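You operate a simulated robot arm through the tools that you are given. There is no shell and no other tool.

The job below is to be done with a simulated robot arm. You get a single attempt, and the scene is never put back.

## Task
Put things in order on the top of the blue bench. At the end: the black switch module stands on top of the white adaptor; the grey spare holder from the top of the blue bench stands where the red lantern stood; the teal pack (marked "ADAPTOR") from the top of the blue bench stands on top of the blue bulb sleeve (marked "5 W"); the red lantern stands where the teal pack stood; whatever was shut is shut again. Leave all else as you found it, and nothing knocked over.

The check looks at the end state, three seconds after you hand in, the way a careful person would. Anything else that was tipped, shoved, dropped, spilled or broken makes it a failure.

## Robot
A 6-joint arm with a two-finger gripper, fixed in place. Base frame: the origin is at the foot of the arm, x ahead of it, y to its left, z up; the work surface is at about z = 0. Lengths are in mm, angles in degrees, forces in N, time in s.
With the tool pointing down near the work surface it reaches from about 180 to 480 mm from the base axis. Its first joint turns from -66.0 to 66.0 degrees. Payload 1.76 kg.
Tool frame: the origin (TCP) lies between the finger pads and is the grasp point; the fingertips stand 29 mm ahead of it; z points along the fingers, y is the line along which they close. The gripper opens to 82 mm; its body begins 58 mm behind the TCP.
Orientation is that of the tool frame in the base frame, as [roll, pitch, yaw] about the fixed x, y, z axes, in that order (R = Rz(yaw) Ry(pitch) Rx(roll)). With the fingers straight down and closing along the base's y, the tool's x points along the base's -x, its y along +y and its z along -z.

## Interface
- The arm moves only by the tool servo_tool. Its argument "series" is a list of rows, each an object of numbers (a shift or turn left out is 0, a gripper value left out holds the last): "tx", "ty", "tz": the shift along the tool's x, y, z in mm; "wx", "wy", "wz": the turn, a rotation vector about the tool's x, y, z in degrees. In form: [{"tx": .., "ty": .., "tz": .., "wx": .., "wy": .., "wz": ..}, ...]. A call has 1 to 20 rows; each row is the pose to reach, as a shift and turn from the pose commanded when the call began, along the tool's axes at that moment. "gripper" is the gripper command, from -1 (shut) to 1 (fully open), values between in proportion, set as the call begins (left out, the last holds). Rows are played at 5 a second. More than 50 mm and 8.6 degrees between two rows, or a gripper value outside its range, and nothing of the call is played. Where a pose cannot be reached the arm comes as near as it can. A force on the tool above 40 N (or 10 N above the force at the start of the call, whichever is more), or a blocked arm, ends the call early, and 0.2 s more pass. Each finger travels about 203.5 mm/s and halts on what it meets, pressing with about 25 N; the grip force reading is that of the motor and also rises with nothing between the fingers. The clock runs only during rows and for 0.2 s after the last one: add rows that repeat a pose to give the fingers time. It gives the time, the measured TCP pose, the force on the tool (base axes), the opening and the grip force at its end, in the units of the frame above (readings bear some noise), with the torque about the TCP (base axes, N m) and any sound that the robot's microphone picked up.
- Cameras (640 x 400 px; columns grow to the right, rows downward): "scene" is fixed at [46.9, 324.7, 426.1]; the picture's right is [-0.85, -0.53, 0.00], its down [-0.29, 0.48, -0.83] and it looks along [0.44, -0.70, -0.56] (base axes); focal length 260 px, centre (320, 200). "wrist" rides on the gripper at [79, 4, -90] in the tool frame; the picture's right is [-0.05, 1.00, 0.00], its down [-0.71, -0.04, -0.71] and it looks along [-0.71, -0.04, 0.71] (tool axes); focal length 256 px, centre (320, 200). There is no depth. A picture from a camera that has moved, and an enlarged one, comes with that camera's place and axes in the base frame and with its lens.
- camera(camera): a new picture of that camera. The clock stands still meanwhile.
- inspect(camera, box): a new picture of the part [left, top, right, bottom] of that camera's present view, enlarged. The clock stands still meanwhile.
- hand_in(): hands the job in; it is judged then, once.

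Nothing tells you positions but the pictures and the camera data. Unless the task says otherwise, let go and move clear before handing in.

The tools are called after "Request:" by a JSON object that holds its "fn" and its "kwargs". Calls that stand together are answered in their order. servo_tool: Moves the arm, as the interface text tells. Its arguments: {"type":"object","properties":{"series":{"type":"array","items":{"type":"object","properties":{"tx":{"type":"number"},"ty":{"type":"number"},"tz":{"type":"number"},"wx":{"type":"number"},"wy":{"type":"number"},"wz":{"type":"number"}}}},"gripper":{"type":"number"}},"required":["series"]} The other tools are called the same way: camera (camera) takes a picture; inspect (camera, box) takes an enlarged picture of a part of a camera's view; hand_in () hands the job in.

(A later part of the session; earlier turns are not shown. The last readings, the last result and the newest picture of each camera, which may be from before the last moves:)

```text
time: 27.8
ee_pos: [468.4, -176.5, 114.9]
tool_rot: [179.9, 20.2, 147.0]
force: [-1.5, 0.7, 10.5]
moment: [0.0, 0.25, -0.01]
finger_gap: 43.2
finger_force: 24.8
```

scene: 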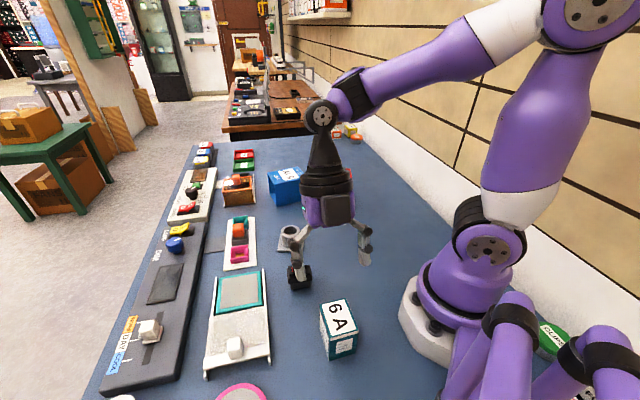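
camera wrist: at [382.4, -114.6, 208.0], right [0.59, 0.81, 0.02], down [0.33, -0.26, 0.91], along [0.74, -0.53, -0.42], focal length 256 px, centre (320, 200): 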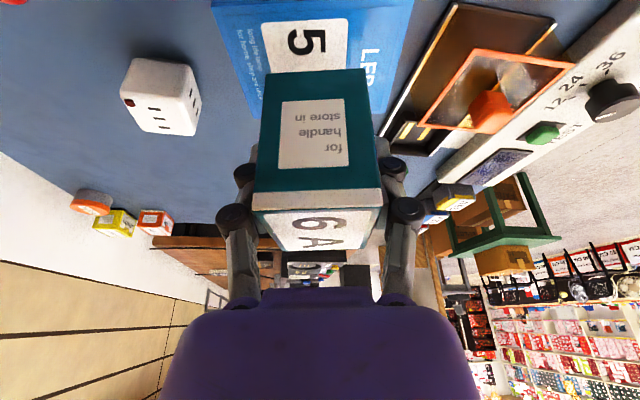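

Contact is felt (about 10 N). I will open the fingers moderately and let it settle, then rise straight up.

Request:
{"fn": "servo_tool", "kwargs": {"series": [{"tx": -0.17, "tz": -0.47}, {"tx": -0.17, "tz": -0.47}, {"tx": -0.17, "tz": -0.47}], "gripper": 0.6}}

Request:
{"fn": "camera", "kwargs": {"camera": "wrist"}}

Request:
{"fn": "inspect", "kwargs": {"camera": "scene", "box": [260, 130, 330, 210]}}

```text
time: 28.6
ee_pos: [468.6, -176.6, 116.2]
tool_rot: [-180.0, 20.0, 147.0]
force: [-0.1, -0.1, 0.2]
moment: [0.0, -0.03, -0.01]
finger_gap: 65.4
finger_force: 0.1
```

```text
taken
camera wrist: at [382.4, -114.7, 173.4], right [0.59, 0.81, 0.02], down [0.33, -0.26, 0.91], along [0.74, -0.52, -0.42], focal length 256 px, centre (320, 200)
```

wrist: 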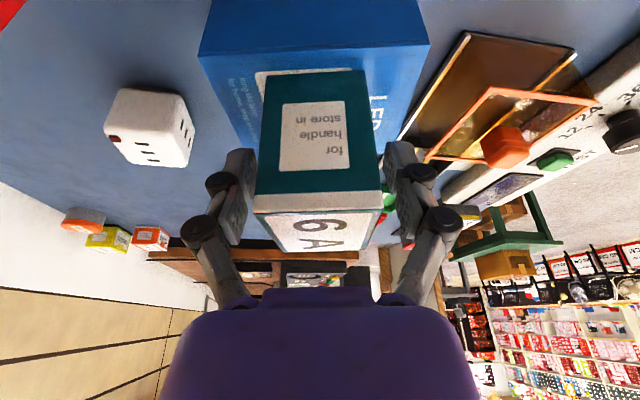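

```text
5.00 times, centred on (295, 170) of scene
camera zoom: at [46.9, 324.7, 426.1], right [-0.85, -0.53, 0.0], down [-0.29, 0.48, -0.83], along [0.44, -0.7, -0.56], focal length 1303 px, centre (445, 350)
```

zoom: 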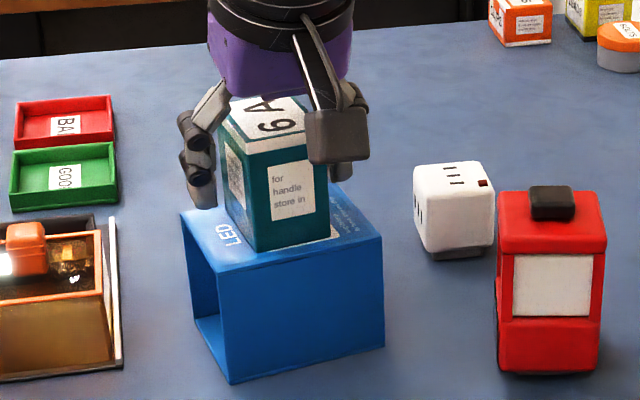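

The pack stands on the sleeve. Now I rise straight up and clear.

Request:
{"fn": "servo_tool", "kwargs": {"series": [{"tx": -6.8, "tz": -18.8}, {"tx": -13.7, "tz": -37.6}, {"tx": -20.5, "tz": -56.4}, {"tx": -30.8, "tz": -84.6}, {"tx": -30.8, "tz": -84.6}]}}

Request:
{"fn": "camera", "kwargs": {"camera": "wrist"}}

Request:
{"fn": "inspect", "kwargs": {"camera": "scene", "box": [250, 120, 380, 220]}}

```text
time: 29.8
ee_pos: [467.3, -175.7, 204.4]
tool_rot: [179.9, 20.0, 147.0]
force: [-0.3, 1.0, -0.3]
moment: [0.01, 0.01, 0.01]
finger_gap: 65.4
finger_force: 0.1
```

```text
taken
camera wrist: at [382.3, -113.8, 263.3], right [0.59, 0.81, 0.02], down [0.33, -0.26, 0.91], along [0.74, -0.52, -0.42], focal length 256 px, centre (320, 200)
```

wrist: 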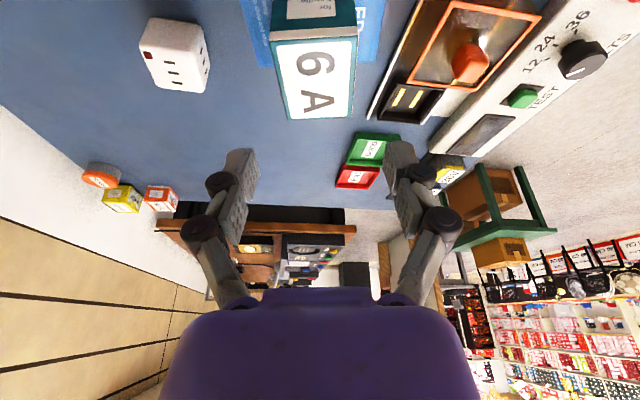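

```text
4.00 times, centred on (315, 170) of scene
camera zoom: at [46.9, 324.7, 426.1], right [-0.85, -0.53, 0.0], down [-0.29, 0.48, -0.83], along [0.44, -0.7, -0.56], focal length 1042 px, centre (340, 320)
```

zoom: 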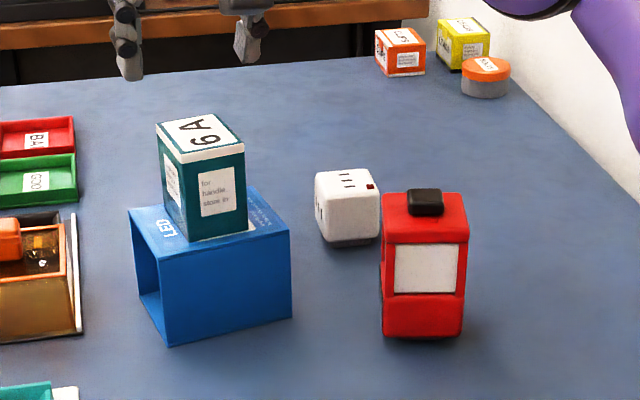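

The pack stands upright on the sleeve. Next is the red lantern: I will straighten the tool and move above it.

Request:
{"fn": "servo_tool", "kwargs": {"series": [{"tx": 13.5, "ty": -20.9, "tz": -1.4, "wx": 0.73, "wy": 3.28, "wz": 4.12}, {"tx": 27, "ty": -41.7, "tz": -2.7, "wx": 1.46, "wy": 6.56, "wz": 8.25}, {"tx": 40.5, "ty": -62.6, "tz": -4.1, "wx": 2.19, "wy": 9.84, "wz": 12.37}, {"tx": 54.1, "ty": -83.5, "tz": -5.5, "wx": 2.91, "wy": 13.12, "wz": 16.49}, {"tx": 67.6, "ty": -104.3, "tz": -6.8, "wx": 3.64, "wy": 16.4, "wz": 20.62}, {"tx": 81.1, "ty": -125.2, "tz": -8.2, "wx": 4.37, "wy": 19.68, "wz": 24.74}, {"tx": 81.1, "ty": -125.2, "tz": -8.2, "wx": 4.37, "wy": 19.68, "wz": 24.74}], "gripper": 1}}

Request:
{"fn": "camera", "kwargs": {"camera": "wrist"}}

Request:
{"fn": "camera", "kwargs": {"camera": "scene"}}

```text
time: 31.4
ee_pos: [333.7, -236.4, 184.9]
tool_rot: [-180.0, -0.1, 122.0]
force: [0.2, 0.1, -0.1]
moment: [-0.03, 0.01, -0.02]
finger_gap: 81.9
finger_force: 0.1
```

```text
taken
camera wrist: at [295.1, -166.7, 275.5], right [0.88, 0.48, 0.0], down [0.34, -0.62, 0.71], along [0.34, -0.62, -0.71], focal length 256 px, centre (320, 200)
```

wrist: 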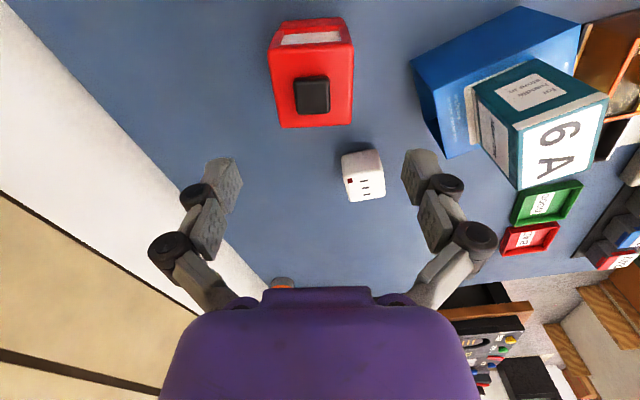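

```text
taken
```

scene: 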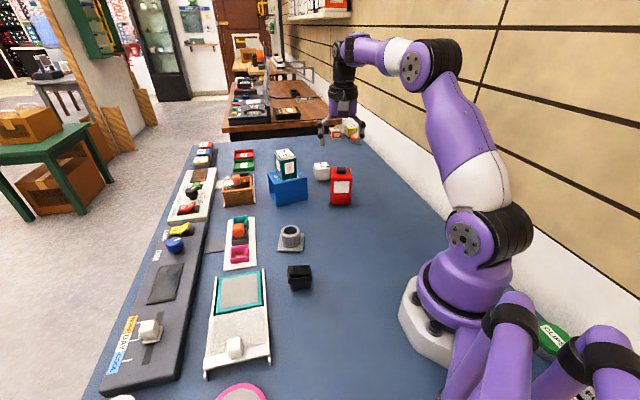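

Request:
{"fn": "inspect", "kwargs": {"camera": "wrist", "box": [250, 0, 400, 140]}}

```text
2.86 times, centred on (325, 70) of wrist
camera zoom: at [295.1, -166.7, 275.5], right [0.88, 0.48, 0.0], down [0.34, -0.62, 0.71], along [0.34, -0.62, -0.71], focal length 731 px, centre (306, 571)
```

zoom: 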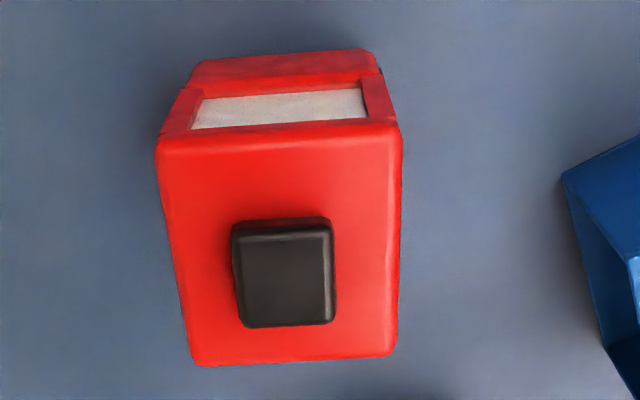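

The lantern is 58 mm square and about 82 mm tall plus its knob, centred at (329, -237.5). I will correct by 5 mm sideways and lower around it in two stages.

Request:
{"fn": "servo_tool", "kwargs": {"series": [{"tx": 1.7, "ty": -4.8, "tz": 20}, {"tx": 1.7, "ty": -4.8, "tz": 40}, {"tx": 1.7, "ty": -4.8, "tz": 60}, {"tx": 1.7, "ty": -4.8, "tz": 66}, {"tx": 1.7, "ty": -4.8, "tz": 66}]}}

Request:
{"fn": "camera", "kwargs": {"camera": "wrist"}}

Request:
{"fn": "inspect", "kwargs": {"camera": "scene", "box": [270, 100, 400, 220]}}

```text
time: 32.6
ee_pos: [328.9, -239.6, 119.0]
tool_rot: [179.9, 0.0, 122.0]
force: [-0.5, -0.9, 0.7]
moment: [0.0, 0.0, -0.01]
finger_gap: 82.0
finger_force: 0.0
```

```text
taken
camera wrist: at [289.9, -168.4, 209.5], right [0.88, 0.48, 0.0], down [0.34, -0.62, 0.71], along [0.34, -0.62, -0.71], focal length 256 px, centre (320, 200)
```

wrist: 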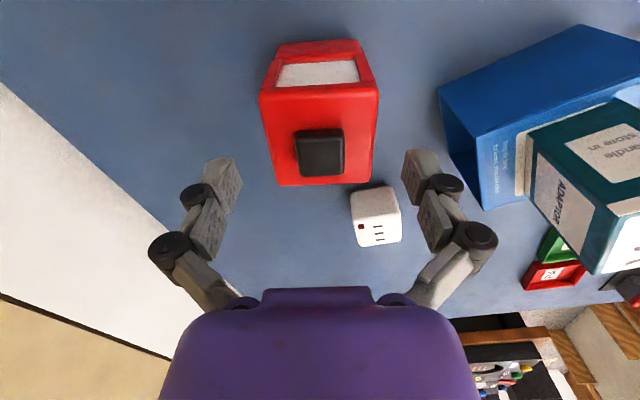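

```text
3.33 times, centred on (335, 160) of scene
camera zoom: at [46.9, 324.7, 426.1], right [-0.85, -0.53, 0.0], down [-0.29, 0.48, -0.83], along [0.44, -0.7, -0.56], focal length 868 px, centre (270, 333)
```

zoom: 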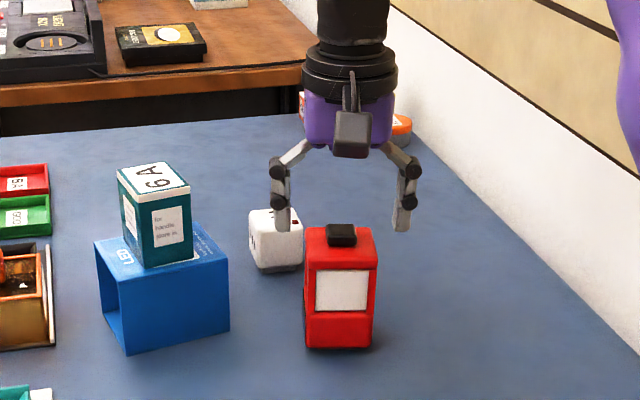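

Request:
{"fn": "servo_tool", "kwargs": {"series": [{"tz": 16}, {"tz": 32}, {"tz": 42}, {"tz": 49}, {"tz": 49}]}}

Request:
{"fn": "camera", "kwargs": {"camera": "wrist"}}

Request:
{"fn": "inspect", "kwargs": {"camera": "scene", "box": [270, 100, 400, 220]}}

```text
time: 33.8
ee_pos: [328.0, -240.1, 69.9]
tool_rot: [-180.0, 0.0, 122.0]
force: [0.0, -0.4, 0.2]
moment: [-0.02, -0.01, 0.01]
finger_gap: 82.3
finger_force: 0.0
```

```text
taken
camera wrist: at [290.1, -168.8, 160.7], right [0.88, 0.48, 0.0], down [0.34, -0.62, 0.71], along [0.34, -0.62, -0.71], focal length 256 px, centre (320, 200)
```

wrist: 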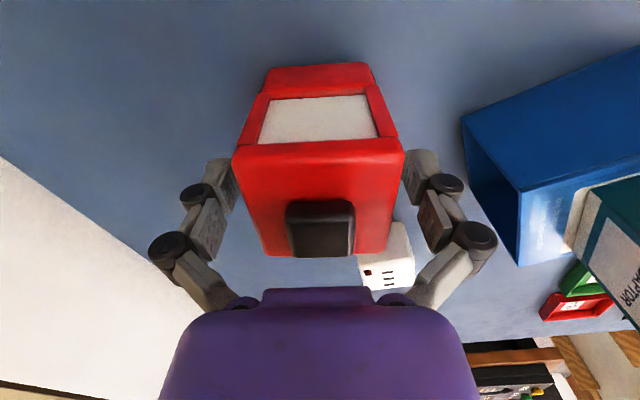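

```text
3.33 times, centred on (335, 160) of scene
camera zoom: at [46.9, 324.7, 426.1], right [-0.85, -0.53, 0.0], down [-0.29, 0.48, -0.83], along [0.44, -0.7, -0.56], focal length 868 px, centre (270, 333)
```

zoom: 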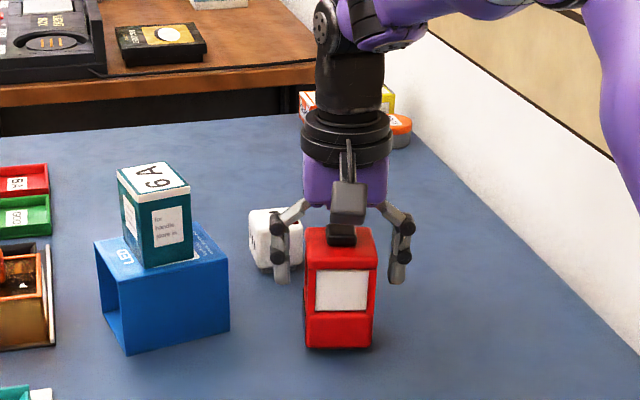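

The fingers straddle the lantern evenly. Closing now.

Request:
{"fn": "servo_tool", "kwargs": {"series": [{"tx": 0}, {"tx": 0}, {"tx": 0}, {"tx": 0}], "gripper": -1}}

Request:
{"fn": "camera", "kwargs": {"camera": "wrist"}}

```text
time: 34.8
ee_pos: [329.5, -239.3, 69.6]
tool_rot: [179.9, 0.1, 121.9]
force: [7.4, -0.9, 14.6]
moment: [-0.09, -0.13, 0.03]
finger_gap: 54.1
finger_force: 24.8
```

```text
taken
camera wrist: at [290.4, -169.0, 161.1], right [0.87, 0.48, 0.0], down [0.34, -0.62, 0.71], along [0.34, -0.62, -0.71], focal length 256 px, centre (320, 200)
```

wrist: 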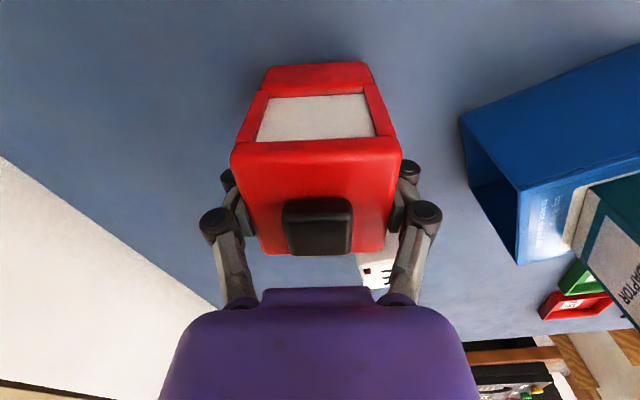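

Request:
{"fn": "servo_tool", "kwargs": {"series": [{"tz": -8}, {"tz": -20}, {"tz": -40}, {"tz": -65}, {"tz": -90}, {"tz": -110}, {"tz": -110}]}}

Request:
{"fn": "camera", "kwargs": {"camera": "wrist"}}

Request:
{"fn": "camera", "kwargs": {"camera": "scene"}}

```text
time: 36.4
ee_pos: [328.3, -239.2, 181.0]
tool_rot: [-180.0, 0.0, 122.0]
force: [-0.3, 0.3, -4.4]
moment: [-0.03, 0.02, -0.01]
finger_gap: 54.1
finger_force: 24.5
```

```text
taken
camera wrist: at [290.1, -168.4, 271.3], right [0.88, 0.48, 0.0], down [0.34, -0.62, 0.71], along [0.34, -0.62, -0.71], focal length 256 px, centre (320, 200)
```

wrist: 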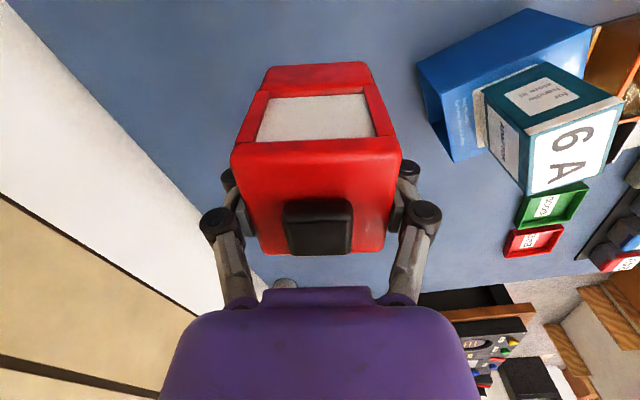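

```text
taken
```

scene: 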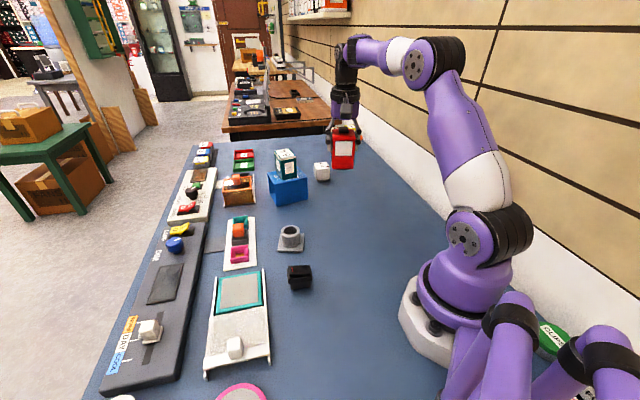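

The lantern is lifted cleanly. I will carry it high along a curve to where the pack stood, turning it to line up with the pack's old footprint.

Request:
{"fn": "servo_tool", "kwargs": {"series": [{"tx": 23.7, "ty": 7.5, "tz": -3, "wz": -1}, {"tx": 47.3, "ty": 14.9, "tz": -6, "wz": -2}, {"tx": 71, "ty": 22.4, "tz": -9, "wz": -3}, {"tx": 94.6, "ty": 29.9, "tz": -10, "wz": -4}, {"tx": 118.3, "ty": 37.4, "tz": -10, "wz": -5}, {"tx": 141.9, "ty": 44.8, "tz": -10, "wz": -6}, {"tx": 165.6, "ty": 52.3, "tz": -10, "wz": -7}, {"tx": 190.4, "ty": 54.4, "tz": -10, "wz": -8}, {"tx": 215.3, "ty": 56.4, "tz": -10, "wz": -9}, {"tx": 240.1, "ty": 58.5, "tz": -10, "wz": -10}, {"tx": 265, "ty": 60.5, "tz": -10, "wz": -11}, {"tx": 289.8, "ty": 62.6, "tz": -10, "wz": -12}, {"tx": 314.7, "ty": 64.6, "tz": -10, "wz": -13}, {"tx": 339.5, "ty": 66.7, "tz": -10, "wz": -14}, {"tx": 356, "ty": 57.8, "tz": -10, "wz": -14.5}, {"tx": 372.5, "ty": 49, "tz": -10, "wz": -15}, {"tx": 389, "ty": 40, "tz": -10, "wz": -15.5}, {"tx": 405.5, "ty": 31.2, "tz": -10, "wz": -16}, {"tx": 405.5, "ty": 31.2, "tz": -10, "wz": -16}]}}

Request:
{"fn": "camera", "kwargs": {"camera": "wrist"}}

Request:
{"fn": "camera", "kwargs": {"camera": "scene"}}

```text
time: 40.4
ee_pos: [140.1, 120.7, 189.9]
tool_rot: [180.0, 0.1, 138.0]
force: [-0.5, -0.5, -4.9]
moment: [-0.02, 0.0, 0.03]
finger_gap: 53.8
finger_force: 25.1
```

```text
taken
camera wrist: at [83.6, 178.2, 280.5], right [0.71, 0.71, 0.0], down [0.5, -0.5, 0.71], along [0.5, -0.5, -0.71], focal length 256 px, centre (320, 200)
```

wrist: 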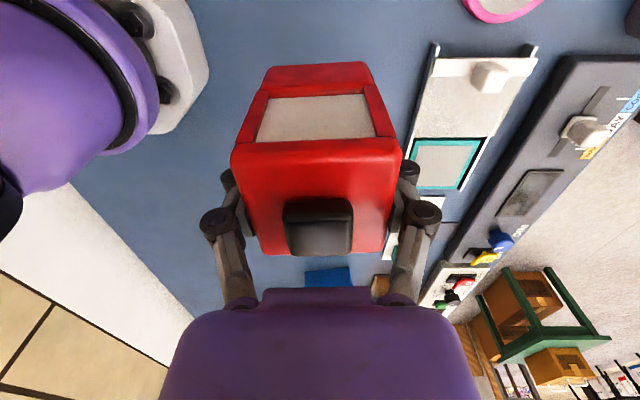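

```text
taken
```

scene: 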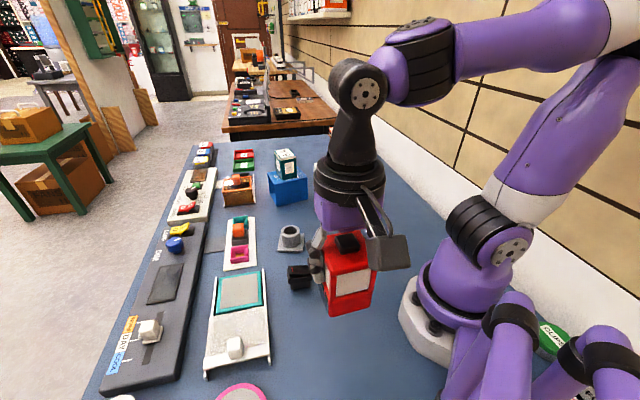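

Request:
{"fn": "servo_tool", "kwargs": {"series": [{"tz": 20}, {"tz": 40}, {"tz": 60}, {"tz": 80}, {"tz": 95}, {"tz": 107}, {"tz": 107}]}}

Request:
{"fn": "inspect", "kwargs": {"camera": "scene", "box": [270, 210, 430, 380]}}

Request:
{"fn": "camera", "kwargs": {"camera": "wrist"}}

```text
time: 42.0
ee_pos: [139.3, 120.1, 81.8]
tool_rot: [-179.9, 0.0, 138.0]
force: [0.2, 0.1, -5.0]
moment: [0.01, -0.01, 0.0]
finger_gap: 53.7
finger_force: 25.2
```

```text
2.35 times, centred on (350, 295) of scene
camera zoom: at [46.9, 324.7, 426.1], right [-0.85, -0.53, 0.0], down [-0.29, 0.48, -0.83], along [0.44, -0.7, -0.56], focal length 613 px, centre (249, -24)
```

zoom: 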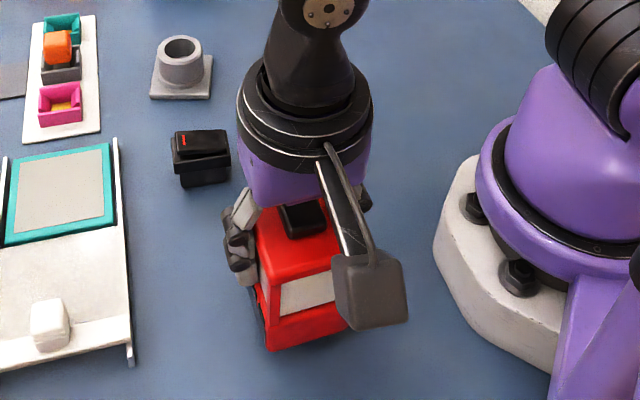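

```text
taken
camera wrist: at [84.1, 177.9, 173.3], right [0.71, 0.71, 0.0], down [0.5, -0.5, 0.71], along [0.5, -0.5, -0.71], focal length 256 px, centre (320, 200)
```

wrist: 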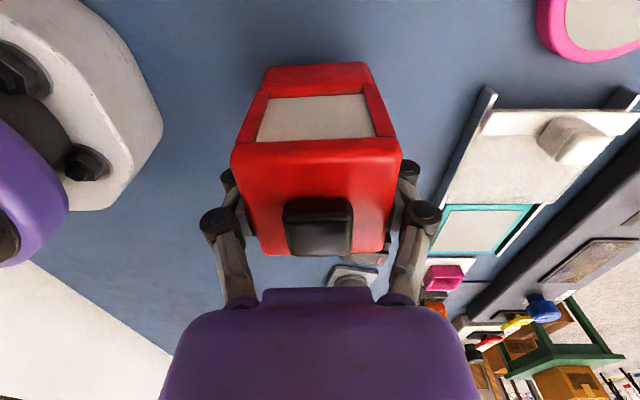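

Request:
{"fn": "servo_tool", "kwargs": {"series": [{"tz": 3}, {"tz": 6}, {"tz": 9}, {"tz": 10.5}, {"tz": 10.5}]}}

Request:
{"fn": "servo_tool", "kwargs": {"series": [{"tz": 1}, {"tz": 1}]}}

```text
time: 43.2
ee_pos: [139.8, 122.2, 71.9]
tool_rot: [179.9, -0.1, 137.9]
force: [0.1, 0.2, -4.1]
moment: [-0.02, -0.03, 0.03]
finger_gap: 53.9
finger_force: 24.8
```

```text
time: 43.8
ee_pos: [139.8, 121.3, 71.1]
tool_rot: [180.0, 0.0, 138.1]
force: [0.5, 0.0, -5.0]
moment: [-0.02, -0.04, 0.01]
finger_gap: 53.8
finger_force: 25.0
```

Request:
{"fn": "servo_tool", "kwargs": {"series": [{"tz": 1}, {"tz": 1}]}}

Request:
{"fn": "servo_tool", "kwargs": {"series": [{"tz": 0.7}, {"tz": 0.7}]}}

```text
time: 44.4
ee_pos: [140.8, 120.9, 70.2]
tool_rot: [-180.0, 0.1, 138.1]
force: [-1.3, -0.8, -3.7]
moment: [0.01, -0.04, 0.0]
finger_gap: 54.0
finger_force: 25.3
```

```text
time: 45.0
ee_pos: [139.7, 121.5, 70.9]
tool_rot: [179.9, 0.1, 138.0]
force: [-3.0, -2.9, 14.0]
moment: [-0.03, -0.05, -0.02]
finger_gap: 53.9
finger_force: 25.4
```

The lantern touches the table. I will open and let it settle.

Request:
{"fn": "servo_tool", "kwargs": {"series": [{"tz": -0.4}, {"tz": -0.4}, {"tz": -0.4}, {"tz": -0.4}], "gripper": 1}}

Request:
{"fn": "camera", "kwargs": {"camera": "wrist"}}

Request:
{"fn": "inspect", "kwargs": {"camera": "scene", "box": [270, 210, 430, 380]}}

```text
time: 46.0
ee_pos: [140.1, 120.2, 69.8]
tool_rot: [179.9, 0.0, 138.0]
force: [-0.4, 0.6, -0.4]
moment: [-0.05, 0.0, 0.0]
finger_gap: 82.1
finger_force: 0.0
```

```text
taken
camera wrist: at [84.4, 178.4, 161.1], right [0.71, 0.71, 0.0], down [0.5, -0.5, 0.71], along [0.5, -0.5, -0.71], focal length 256 px, centre (320, 200)
```

wrist: 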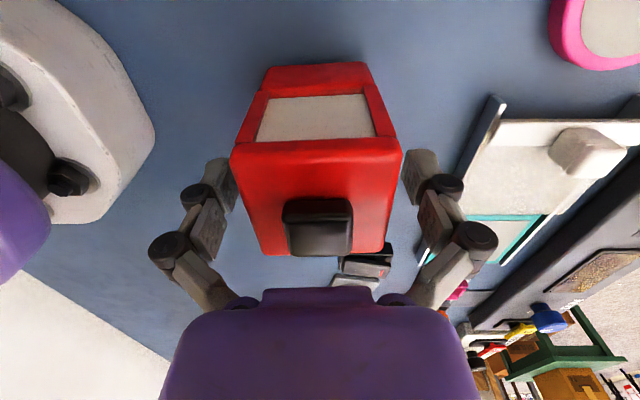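

```text
2.35 times, centred on (350, 295) of scene
camera zoom: at [46.9, 324.7, 426.1], right [-0.85, -0.53, 0.0], down [-0.29, 0.48, -0.83], along [0.44, -0.7, -0.56], focal length 613 px, centre (249, -24)
```

zoom: 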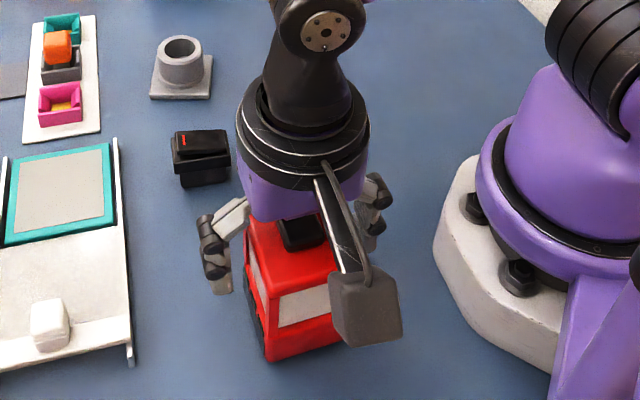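

The lantern stands where the pack was. I will rise straight up, then swing to look at the black switch.

Request:
{"fn": "servo_tool", "kwargs": {"series": [{"tz": -20}, {"tz": -50}, {"tz": -85}, {"tz": -120}, {"tz": -120}]}}

Request:
{"fn": "camera", "kwargs": {"camera": "wrist"}}

```text
time: 47.2
ee_pos: [139.1, 121.8, 190.9]
tool_rot: [180.0, 0.0, 137.9]
force: [-0.2, -0.8, 0.3]
moment: [0.04, -0.03, 0.01]
finger_gap: 82.0
finger_force: 0.0
```

```text
taken
camera wrist: at [83.0, 178.0, 281.4], right [0.71, 0.71, 0.0], down [0.5, -0.5, 0.71], along [0.5, -0.5, -0.71], focal length 256 px, centre (320, 200)
```

wrist: 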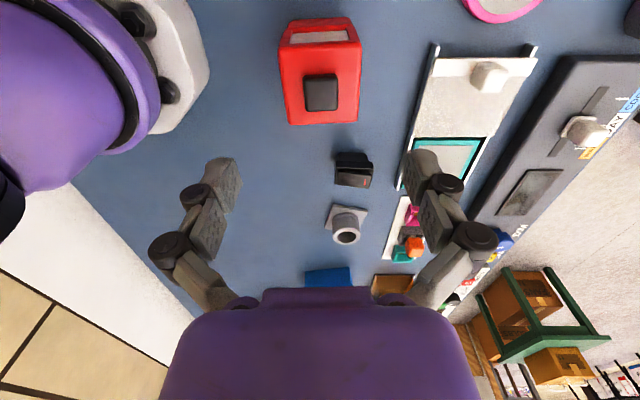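

Request:
{"fn": "servo_tool", "kwargs": {"series": [{"tx": -12.5, "ty": 3.4, "tz": 0, "wz": -8.3}, {"tx": -24.9, "ty": 6.8, "tz": 0, "wz": -16.6}, {"tx": -37.4, "ty": 10.3, "tz": 4, "wz": -24.9}, {"tx": -49.8, "ty": 13.7, "tz": 10, "wz": -33.2}, {"tx": -62.3, "ty": 17.1, "tz": 16, "wz": -41.5}, {"tx": -74.8, "ty": 20.5, "tz": 22, "wz": -49.8}, {"tx": -87.2, "ty": 23.9, "tz": 28, "wz": -58.1}, {"tx": -99.7, "ty": 27.4, "tz": 34, "wz": -66.4}, {"tx": -112.1, "ty": 30.8, "tz": 38, "wz": -74.7}, {"tx": -124.6, "ty": 34.2, "tz": 41, "wz": -83}, {"tx": -124.6, "ty": 34.2, "tz": 41, "wz": -83}]}}

Request:
{"fn": "camera", "kwargs": {"camera": "wrist"}}

Request:
{"fn": "camera", "kwargs": {"camera": "scene"}}

```text
time: 49.6
ee_pos: [255.0, 63.6, 148.9]
tool_rot: [180.0, 0.0, -138.9]
force: [-0.1, 0.4, 0.1]
moment: [0.0, 0.01, 0.06]
finger_gap: 81.9
finger_force: 0.0
```

```text
taken
camera wrist: at [192.9, 14.8, 240.0], right [-0.62, 0.79, 0.0], down [0.56, 0.44, 0.71], along [0.56, 0.44, -0.71], focal length 256 px, centre (320, 200)
```

wrist: 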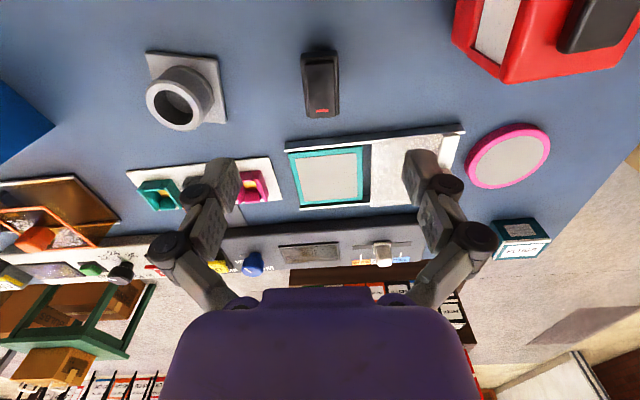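

```text
taken
```

scene: 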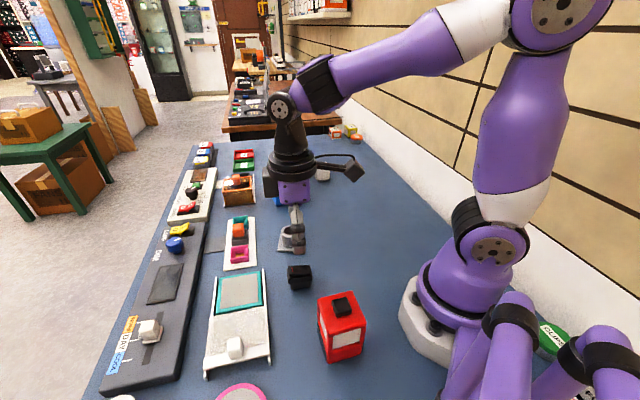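

Request:
{"fn": "inspect", "kwargs": {"camera": "wrist", "box": [270, 30, 370, 130]}}

Request:
{"fn": "inspect", "kwargs": {"camera": "scene", "box": [275, 250, 325, 300]}}

Request:
{"fn": "inspect", "kwargs": {"camera": "wrist", "box": [130, 30, 250, 150]}}

```text
4.00 times, centred on (320, 80) of wrist
camera zoom: at [192.9, 14.8, 240.0], right [-0.62, 0.79, 0.0], down [0.56, 0.44, 0.71], along [0.56, 0.44, -0.71], focal length 1024 px, centre (320, 680)
```

zoom: 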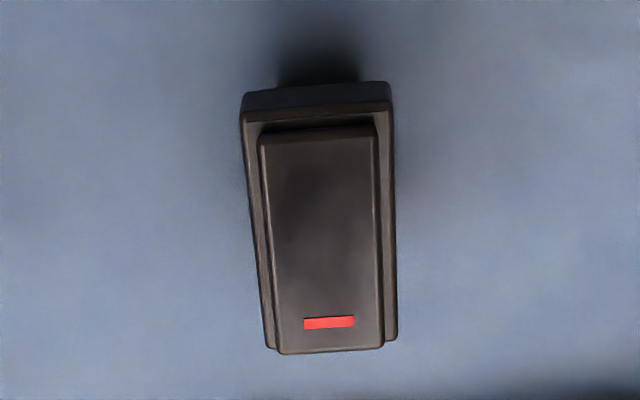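

```text
8.00 times, centred on (300, 275) of scene
camera zoom: at [46.9, 324.7, 426.1], right [-0.85, -0.53, 0.0], down [-0.29, 0.48, -0.83], along [0.44, -0.7, -0.56], focal length 2084 px, centre (480, -400)
```

zoom: 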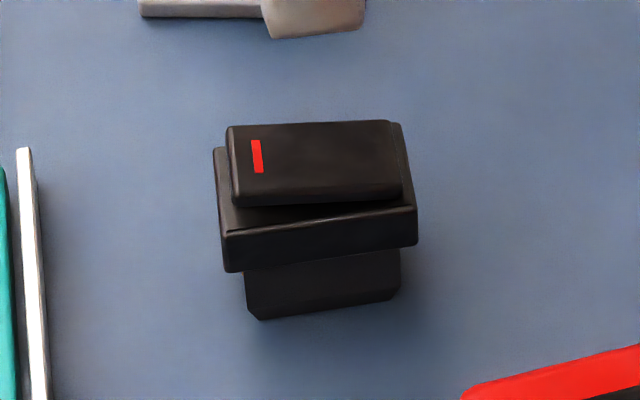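

```text
3.33 times, centred on (190, 90) of wrist
camera zoom: at [192.9, 14.8, 240.0], right [-0.62, 0.79, 0.0], down [0.56, 0.44, 0.71], along [0.56, 0.44, -0.71], focal length 853 px, centre (753, 567)
```

zoom: 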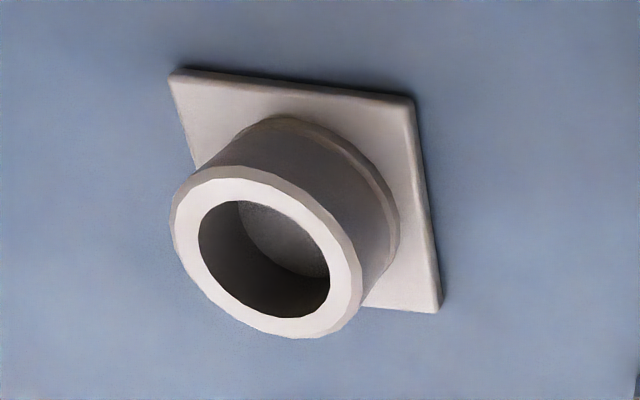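

The switch is 47×28 mm at the flange, centred at (257, 66.5), long axis at 42°. I will tilt the tool 30° and come down above it.

Request:
{"fn": "servo_tool", "kwargs": {"series": [{"tx": -0.7, "ty": 0.2, "tz": 6, "wx": -0.07, "wy": -6, "wz": -0.25}, {"tx": -1.4, "ty": 0.4, "tz": 12, "wx": -0.14, "wy": -12, "wz": -0.5}, {"tx": -2, "ty": 0.5, "tz": 18, "wx": -0.2, "wy": -18, "wz": -0.76}, {"tx": -2.7, "ty": 0.7, "tz": 24, "wx": -0.27, "wy": -24, "wz": -1}, {"tx": -3.4, "ty": 0.9, "tz": 30, "wx": -0.34, "wy": -30, "wz": -1.27}, {"tx": -3.4, "ty": 0.9, "tz": 49, "wx": -0.34, "wy": -30, "wz": -1.27}, {"tx": -3.4, "ty": 0.9, "tz": 49, "wx": -0.34, "wy": -30, "wz": -1.27}], "gripper": 0.5}}

Request:
{"fn": "camera", "kwargs": {"camera": "wrist"}}

Request:
{"fn": "inspect", "kwargs": {"camera": "scene", "box": [240, 170, 400, 310]}}

```text
time: 51.2
ee_pos: [258.0, 65.2, 99.5]
tool_rot: [-180.0, 30.1, -137.8]
force: [0.2, 0.5, -0.3]
moment: [0.03, -0.02, 0.0]
finger_gap: 61.4
finger_force: 0.1
```

```text
taken
camera wrist: at [171.4, -6.8, 139.1], right [-0.64, 0.77, 0.03], down [0.21, 0.15, 0.97], along [0.74, 0.62, -0.26], focal length 256 px, centre (320, 200)
```

wrist: 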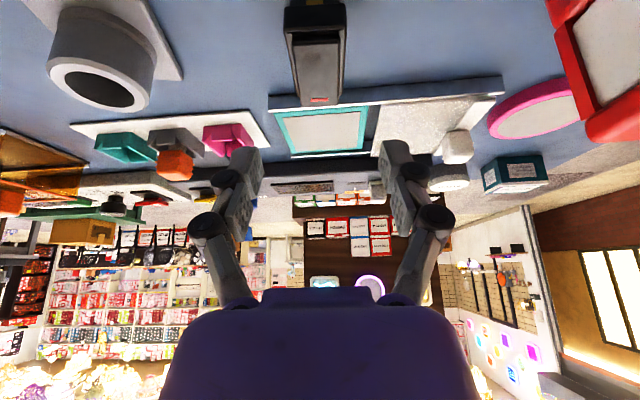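

```text
2.86 times, centred on (320, 240) of scene
camera zoom: at [46.9, 324.7, 426.1], right [-0.85, -0.53, 0.0], down [-0.29, 0.48, -0.83], along [0.44, -0.7, -0.56], focal length 744 px, centre (320, 86)
```

zoom: 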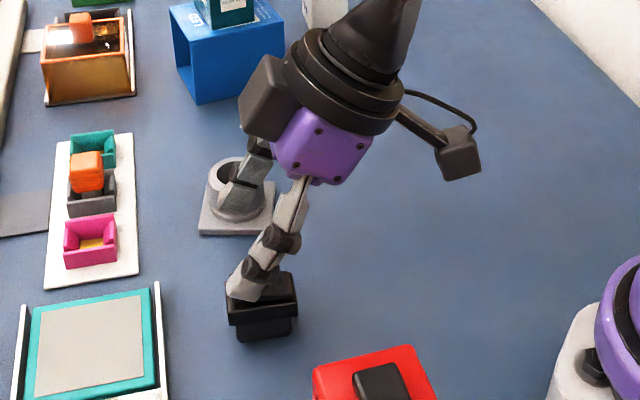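

Request:
{"fn": "inspect", "kwargs": {"camera": "wrist", "box": [260, 0, 380, 110]}}

```text
3.64 times, centred on (320, 55) of wrist
camera zoom: at [171.4, -6.8, 139.1], right [-0.64, 0.77, 0.03], down [0.21, 0.15, 0.97], along [0.74, 0.62, -0.26], focal length 931 px, centre (320, 727)
```

zoom: 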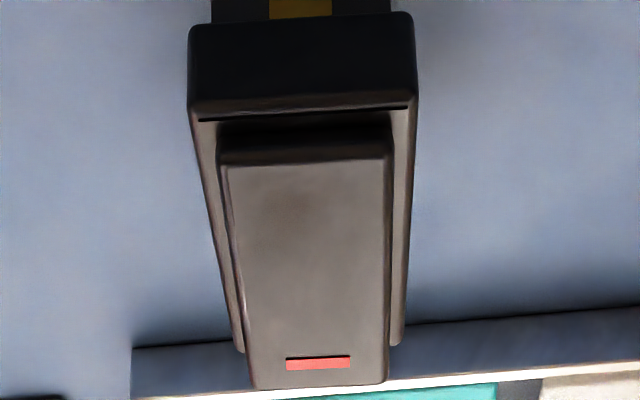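

Comparing two views, the switch is taller than I first took: a 15 mm wide body up to z≈29, flange to z≈40, centre near (254.5, 64). I will shift slightly and come down further to check.

Request:
{"fn": "servo_tool", "kwargs": {"series": [{"tx": 7.8, "ty": 0.3, "tz": 10.9}, {"tx": 15.7, "ty": 0.6, "tz": 21.7}, {"tx": 23.5, "ty": 0.9, "tz": 32.6}, {"tx": 23.5, "ty": 0.9, "tz": 32.6}]}}

Request:
{"fn": "camera", "kwargs": {"camera": "wrist"}}

Request:
{"fn": "inspect", "kwargs": {"camera": "scene", "box": [250, 200, 370, 310]}}

```text
time: 52.2
ee_pos: [256.7, 63.0, 60.5]
tool_rot: [180.0, 30.1, -137.7]
force: [-0.1, 0.5, 0.9]
moment: [0.03, 0.0, 0.02]
finger_gap: 61.5
finger_force: 0.1
```

```text
taken
camera wrist: at [169.9, -8.6, 99.5], right [-0.64, 0.77, 0.03], down [0.22, 0.15, 0.97], along [0.74, 0.62, -0.26], focal length 256 px, centre (320, 200)
```

wrist: 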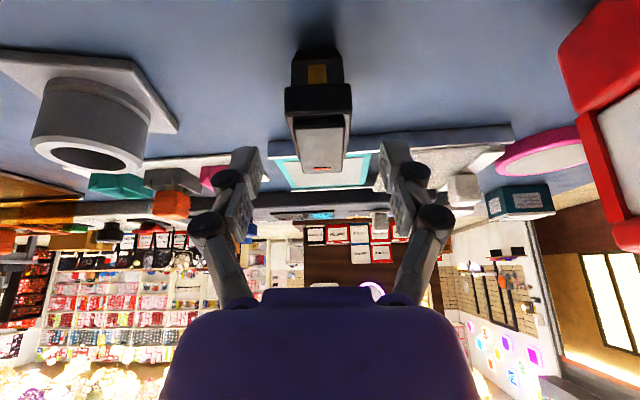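

```text
3.64 times, centred on (310, 255) of scene
camera zoom: at [46.9, 324.7, 426.1], right [-0.85, -0.53, 0.0], down [-0.29, 0.48, -0.83], along [0.44, -0.7, -0.56], focal length 947 px, centre (356, 0)
```

zoom: 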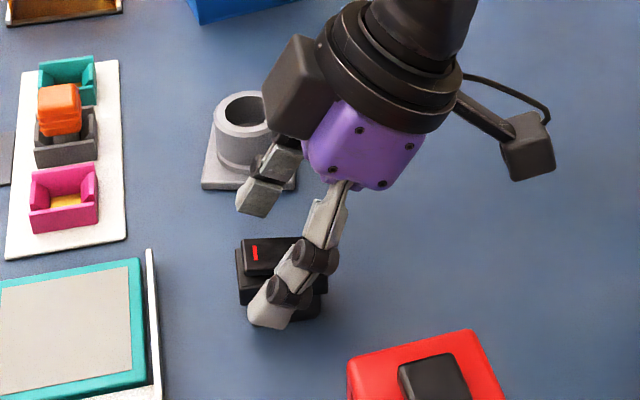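

Request:
{"fn": "inspect", "kwargs": {"camera": "wrist", "box": [260, 40, 380, 185]}}

```text
2.76 times, centred on (320, 112) of wrist
camera zoom: at [169.9, -8.6, 99.5], right [-0.64, 0.77, 0.03], down [0.22, 0.15, 0.97], along [0.74, 0.62, -0.26], focal length 706 px, centre (320, 441)
```

zoom: 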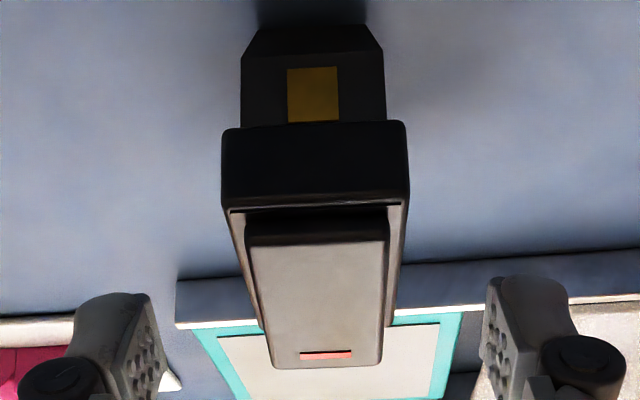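

Request:
{"fn": "servo_tool", "kwargs": {"series": [{"tx": 3.2, "tz": 5.5}, {"tx": 6.3, "tz": 11}, {"tx": 9.3, "tz": 16.1}, {"tx": 9.3, "tz": 16.1}]}}

Request:
{"fn": "camera", "kwargs": {"camera": "wrist"}}

Request:
{"fn": "inspect", "kwargs": {"camera": "scene", "box": [260, 220, 360, 310]}}

```text
time: 53.2
ee_pos: [256.1, 64.8, 41.3]
tool_rot: [-179.9, 29.9, -137.6]
force: [0.2, 0.5, 0.0]
moment: [0.0, 0.02, 0.02]
finger_gap: 61.4
finger_force: 0.0
out of reach, approached as far as the arm can: row 1, 2, 3, 4
```

```text
taken
camera wrist: at [171.1, -8.2, 80.8], right [-0.64, 0.77, 0.03], down [0.22, 0.15, 0.97], along [0.74, 0.62, -0.26], focal length 256 px, centre (320, 200)
```

wrist: 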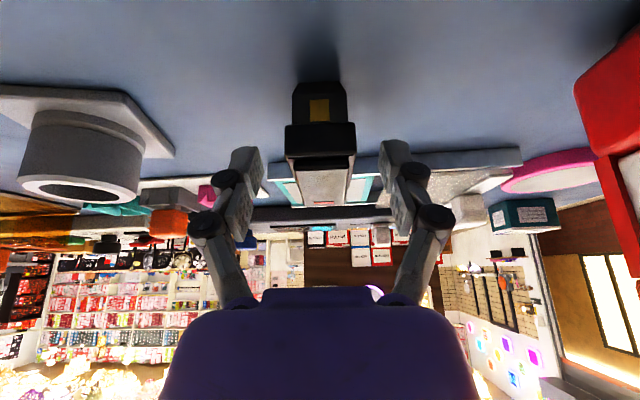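

```text
4.44 times, centred on (310, 265) of scene
camera zoom: at [46.9, 324.7, 426.1], right [-0.85, -0.53, 0.0], down [-0.29, 0.48, -0.83], along [0.44, -0.7, -0.56], focal length 1158 px, centre (364, -89)
```

zoom: 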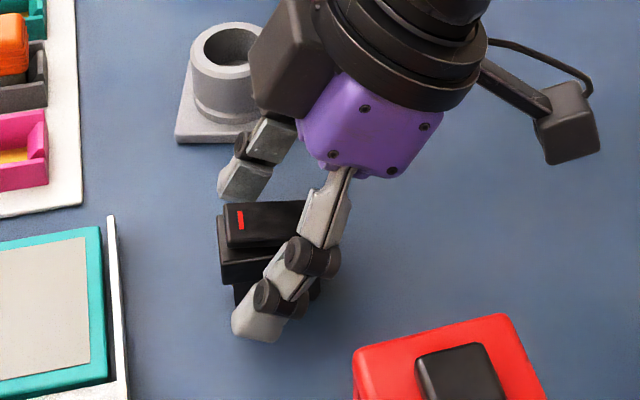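

The arm says this is the edge of its reach, but it is within a couple of millimetres of the intended pose and the fingers straddle the flange. Closing gently now.

Request:
{"fn": "servo_tool", "kwargs": {"series": [{"tx": 0}, {"tx": 0}, {"tx": 0}, {"tx": 0}], "gripper": -1}}

Request:
{"fn": "camera", "kwargs": {"camera": "wrist"}}

Request:
{"fn": "inspect", "kwargs": {"camera": "scene", "box": [260, 220, 360, 310]}}

```text
time: 54.2
ee_pos: [257.5, 65.1, 41.4]
tool_rot: [180.0, 30.0, -137.8]
force: [1.4, -0.1, 3.5]
moment: [0.01, -0.1, -0.06]
finger_gap: 26.8
finger_force: 24.4
```

```text
taken
camera wrist: at [171.3, -8.2, 80.9], right [-0.64, 0.77, 0.03], down [0.22, 0.15, 0.97], along [0.74, 0.62, -0.26], focal length 256 px, centre (320, 200)
```

wrist: 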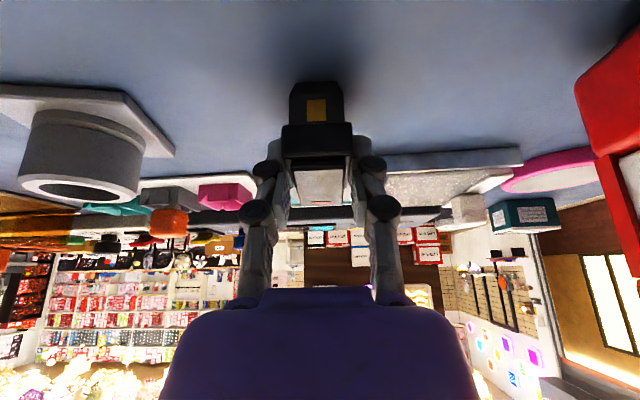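

```text
4.44 times, centred on (310, 265) of scene
camera zoom: at [46.9, 324.7, 426.1], right [-0.85, -0.53, 0.0], down [-0.29, 0.48, -0.83], along [0.44, -0.7, -0.56], focal length 1158 px, centre (364, -89)
```

zoom: 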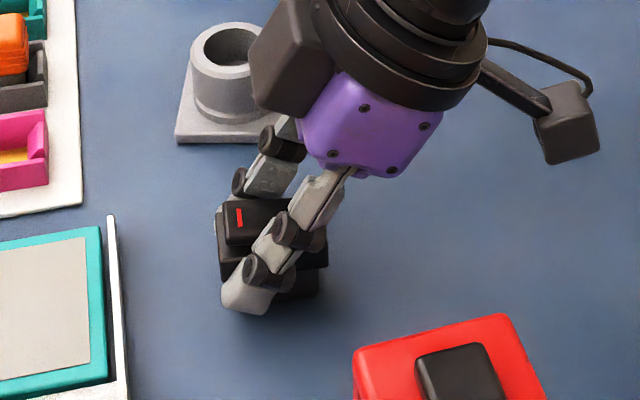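

Request:
{"fn": "servo_tool", "kwargs": {"series": [{"tx": -2.5, "tz": -4.3}, {"tx": -7.5, "tz": -13}, {"tx": -15, "tz": -26}, {"tx": -25, "tz": -43.3}, {"tx": -35, "tz": -60.6}, {"tx": -45, "tz": -78}, {"tx": -45, "tz": -78}]}}

Request:
{"fn": "camera", "kwargs": {"camera": "wrist"}}

Request:
{"fn": "inspect", "kwargs": {"camera": "scene", "box": [240, 160, 400, 310]}}

```text
time: 55.8
ee_pos: [257.6, 63.9, 131.7]
tool_rot: [-180.0, 29.8, -137.7]
force: [0.0, 0.6, -0.7]
moment: [-0.01, -0.03, -0.01]
finger_gap: 26.4
finger_force: 25.2
```

```text
taken
camera wrist: at [170.7, -8.6, 170.9], right [-0.64, 0.77, 0.03], down [0.22, 0.15, 0.97], along [0.74, 0.62, -0.26], focal length 256 px, centre (320, 200)
```

wrist: 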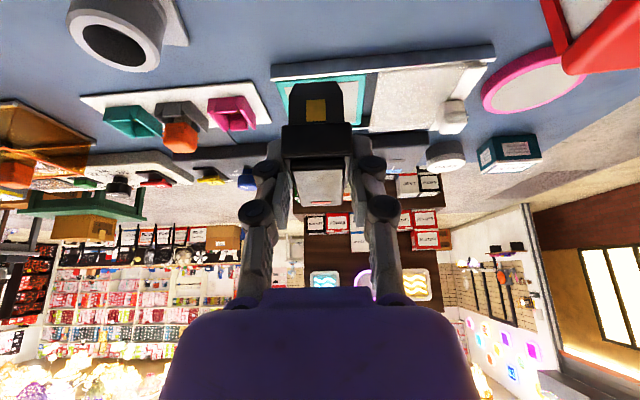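

```text
2.67 times, centred on (320, 235) of scene
camera zoom: at [46.9, 324.7, 426.1], right [-0.85, -0.53, 0.0], down [-0.29, 0.48, -0.83], along [0.44, -0.7, -0.56], focal length 695 px, centre (320, 107)
```

zoom: 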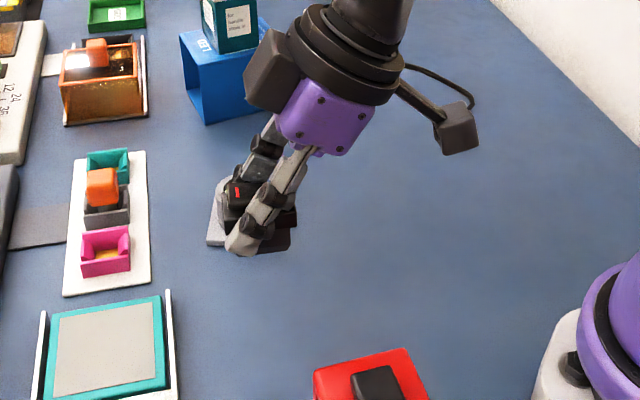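

Request:
{"fn": "inspect", "kwargs": {"camera": "wrist", "box": [260, 70, 380, 220]}}

```text
2.67 times, centred on (320, 145) of wrist
camera zoom: at [170.7, -8.6, 170.9], right [-0.64, 0.77, 0.03], down [0.22, 0.15, 0.97], along [0.74, 0.62, -0.26], focal length 683 px, centre (320, 347)
```

zoom: 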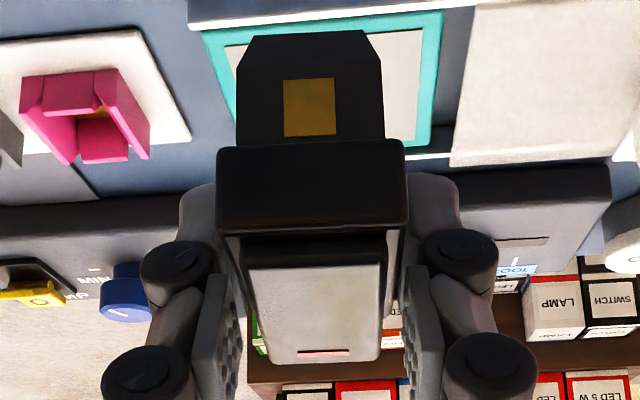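

The switch is held level and centred under the tool. I will carry it high round to the adaptor, turning it so its body stays clear of the red button.

Request:
{"fn": "servo_tool", "kwargs": {"series": [{"tx": 5.7, "ty": -24.1, "tz": -9.5, "wx": 2.89, "wz": 5.01}, {"tx": 11.5, "ty": -48.3, "tz": -18.9, "wx": 5.79, "wz": 10.03}, {"tx": 17.2, "ty": -72.4, "tz": -28.4, "wx": 8.68, "wz": 15.04}, {"tx": 23, "ty": -96.5, "tz": -37.8, "wx": 11.57, "wz": 20.05}, {"tx": 28.7, "ty": -120.6, "tz": -47.3, "wx": 14.47, "wz": 25.07}, {"tx": 34.4, "ty": -144.8, "tz": -56.7, "wx": 17.36, "wz": 30.08}, {"tx": 40.2, "ty": -168.9, "tz": -66.2, "wx": 20.25, "wz": 35.09}, {"tx": 45.9, "ty": -193, "tz": -75.6, "wx": 23.14, "wz": 40.1}, {"tx": 52.7, "ty": -217.1, "tz": -78.7, "wx": 26.04, "wz": 45.12}, {"tx": 59.5, "ty": -241.3, "tz": -81.9, "wx": 28.93, "wz": 50.13}, {"tx": 66.3, "ty": -265.4, "tz": -85, "wx": 31.82, "wz": 55.14}, {"tx": 73.1, "ty": -289.5, "tz": -88.1, "wx": 34.72, "wz": 60.16}, {"tx": 80, "ty": -313.7, "tz": -91.3, "wx": 37.61, "wz": 65.17}, {"tx": 86.8, "ty": -337.8, "tz": -94.4, "wx": 40.5, "wz": 70.18}, {"tx": 93.6, "ty": -361.9, "tz": -97.5, "wx": 43.4, "wz": 75.2}, {"tx": 93.6, "ty": -361.9, "tz": -97.5, "wx": 43.4, "wz": 75.2}]}}

Request:
{"fn": "camera", "kwargs": {"camera": "wrist"}}

Request:
{"fn": "camera", "kwargs": {"camera": "scene"}}

```text
time: 59.2
ee_pos: [405.1, -291.5, 168.6]
tool_rot: [-180.0, 30.0, 135.4]
force: [0.5, 0.0, -1.2]
moment: [0.02, 0.01, -0.01]
finger_gap: 26.3
finger_force: 25.0
```

```text
taken
camera wrist: at [327.5, -208.3, 208.3], right [0.73, 0.68, 0.03], down [0.16, -0.21, 0.97], along [0.66, -0.7, -0.26], focal length 256 px, centre (320, 200)
```

wrist: 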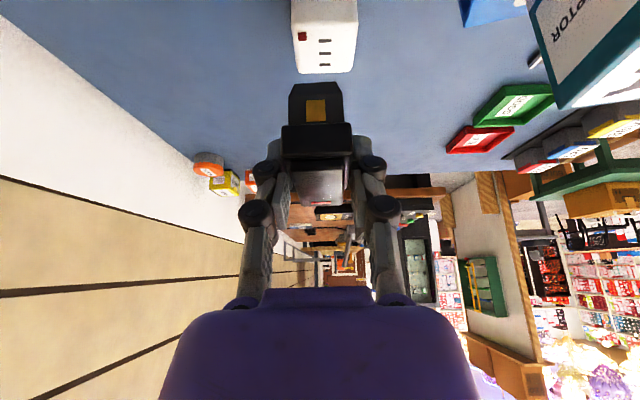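

```text
taken
```

scene: 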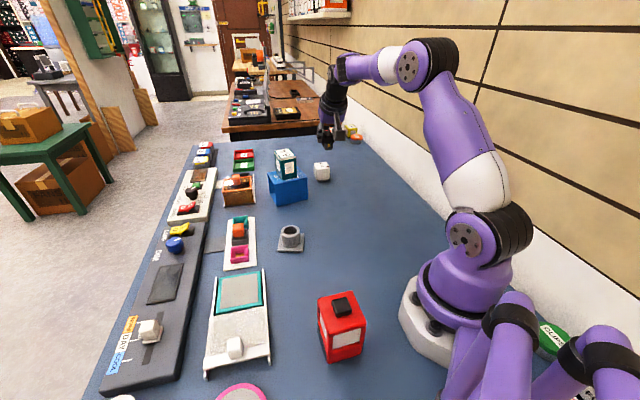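

Request:
{"fn": "inspect", "kwargs": {"camera": "wrist", "box": [270, 0, 390, 90]}}

```text
4.44 times, centred on (330, 45) of wrist
camera zoom: at [327.5, -208.3, 208.3], right [0.73, 0.68, 0.03], down [0.16, -0.21, 0.97], along [0.66, -0.7, -0.26], focal length 1138 px, centre (276, 889)
```

zoom: 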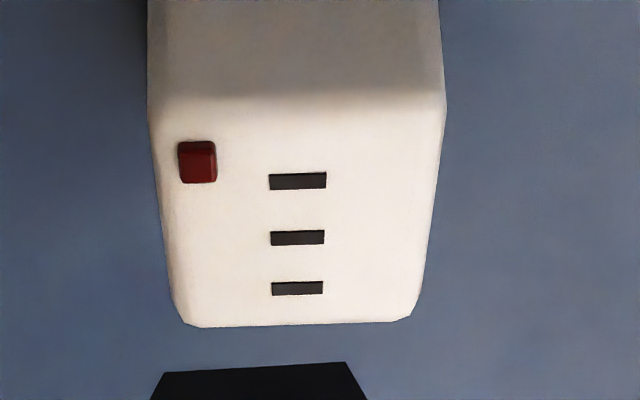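

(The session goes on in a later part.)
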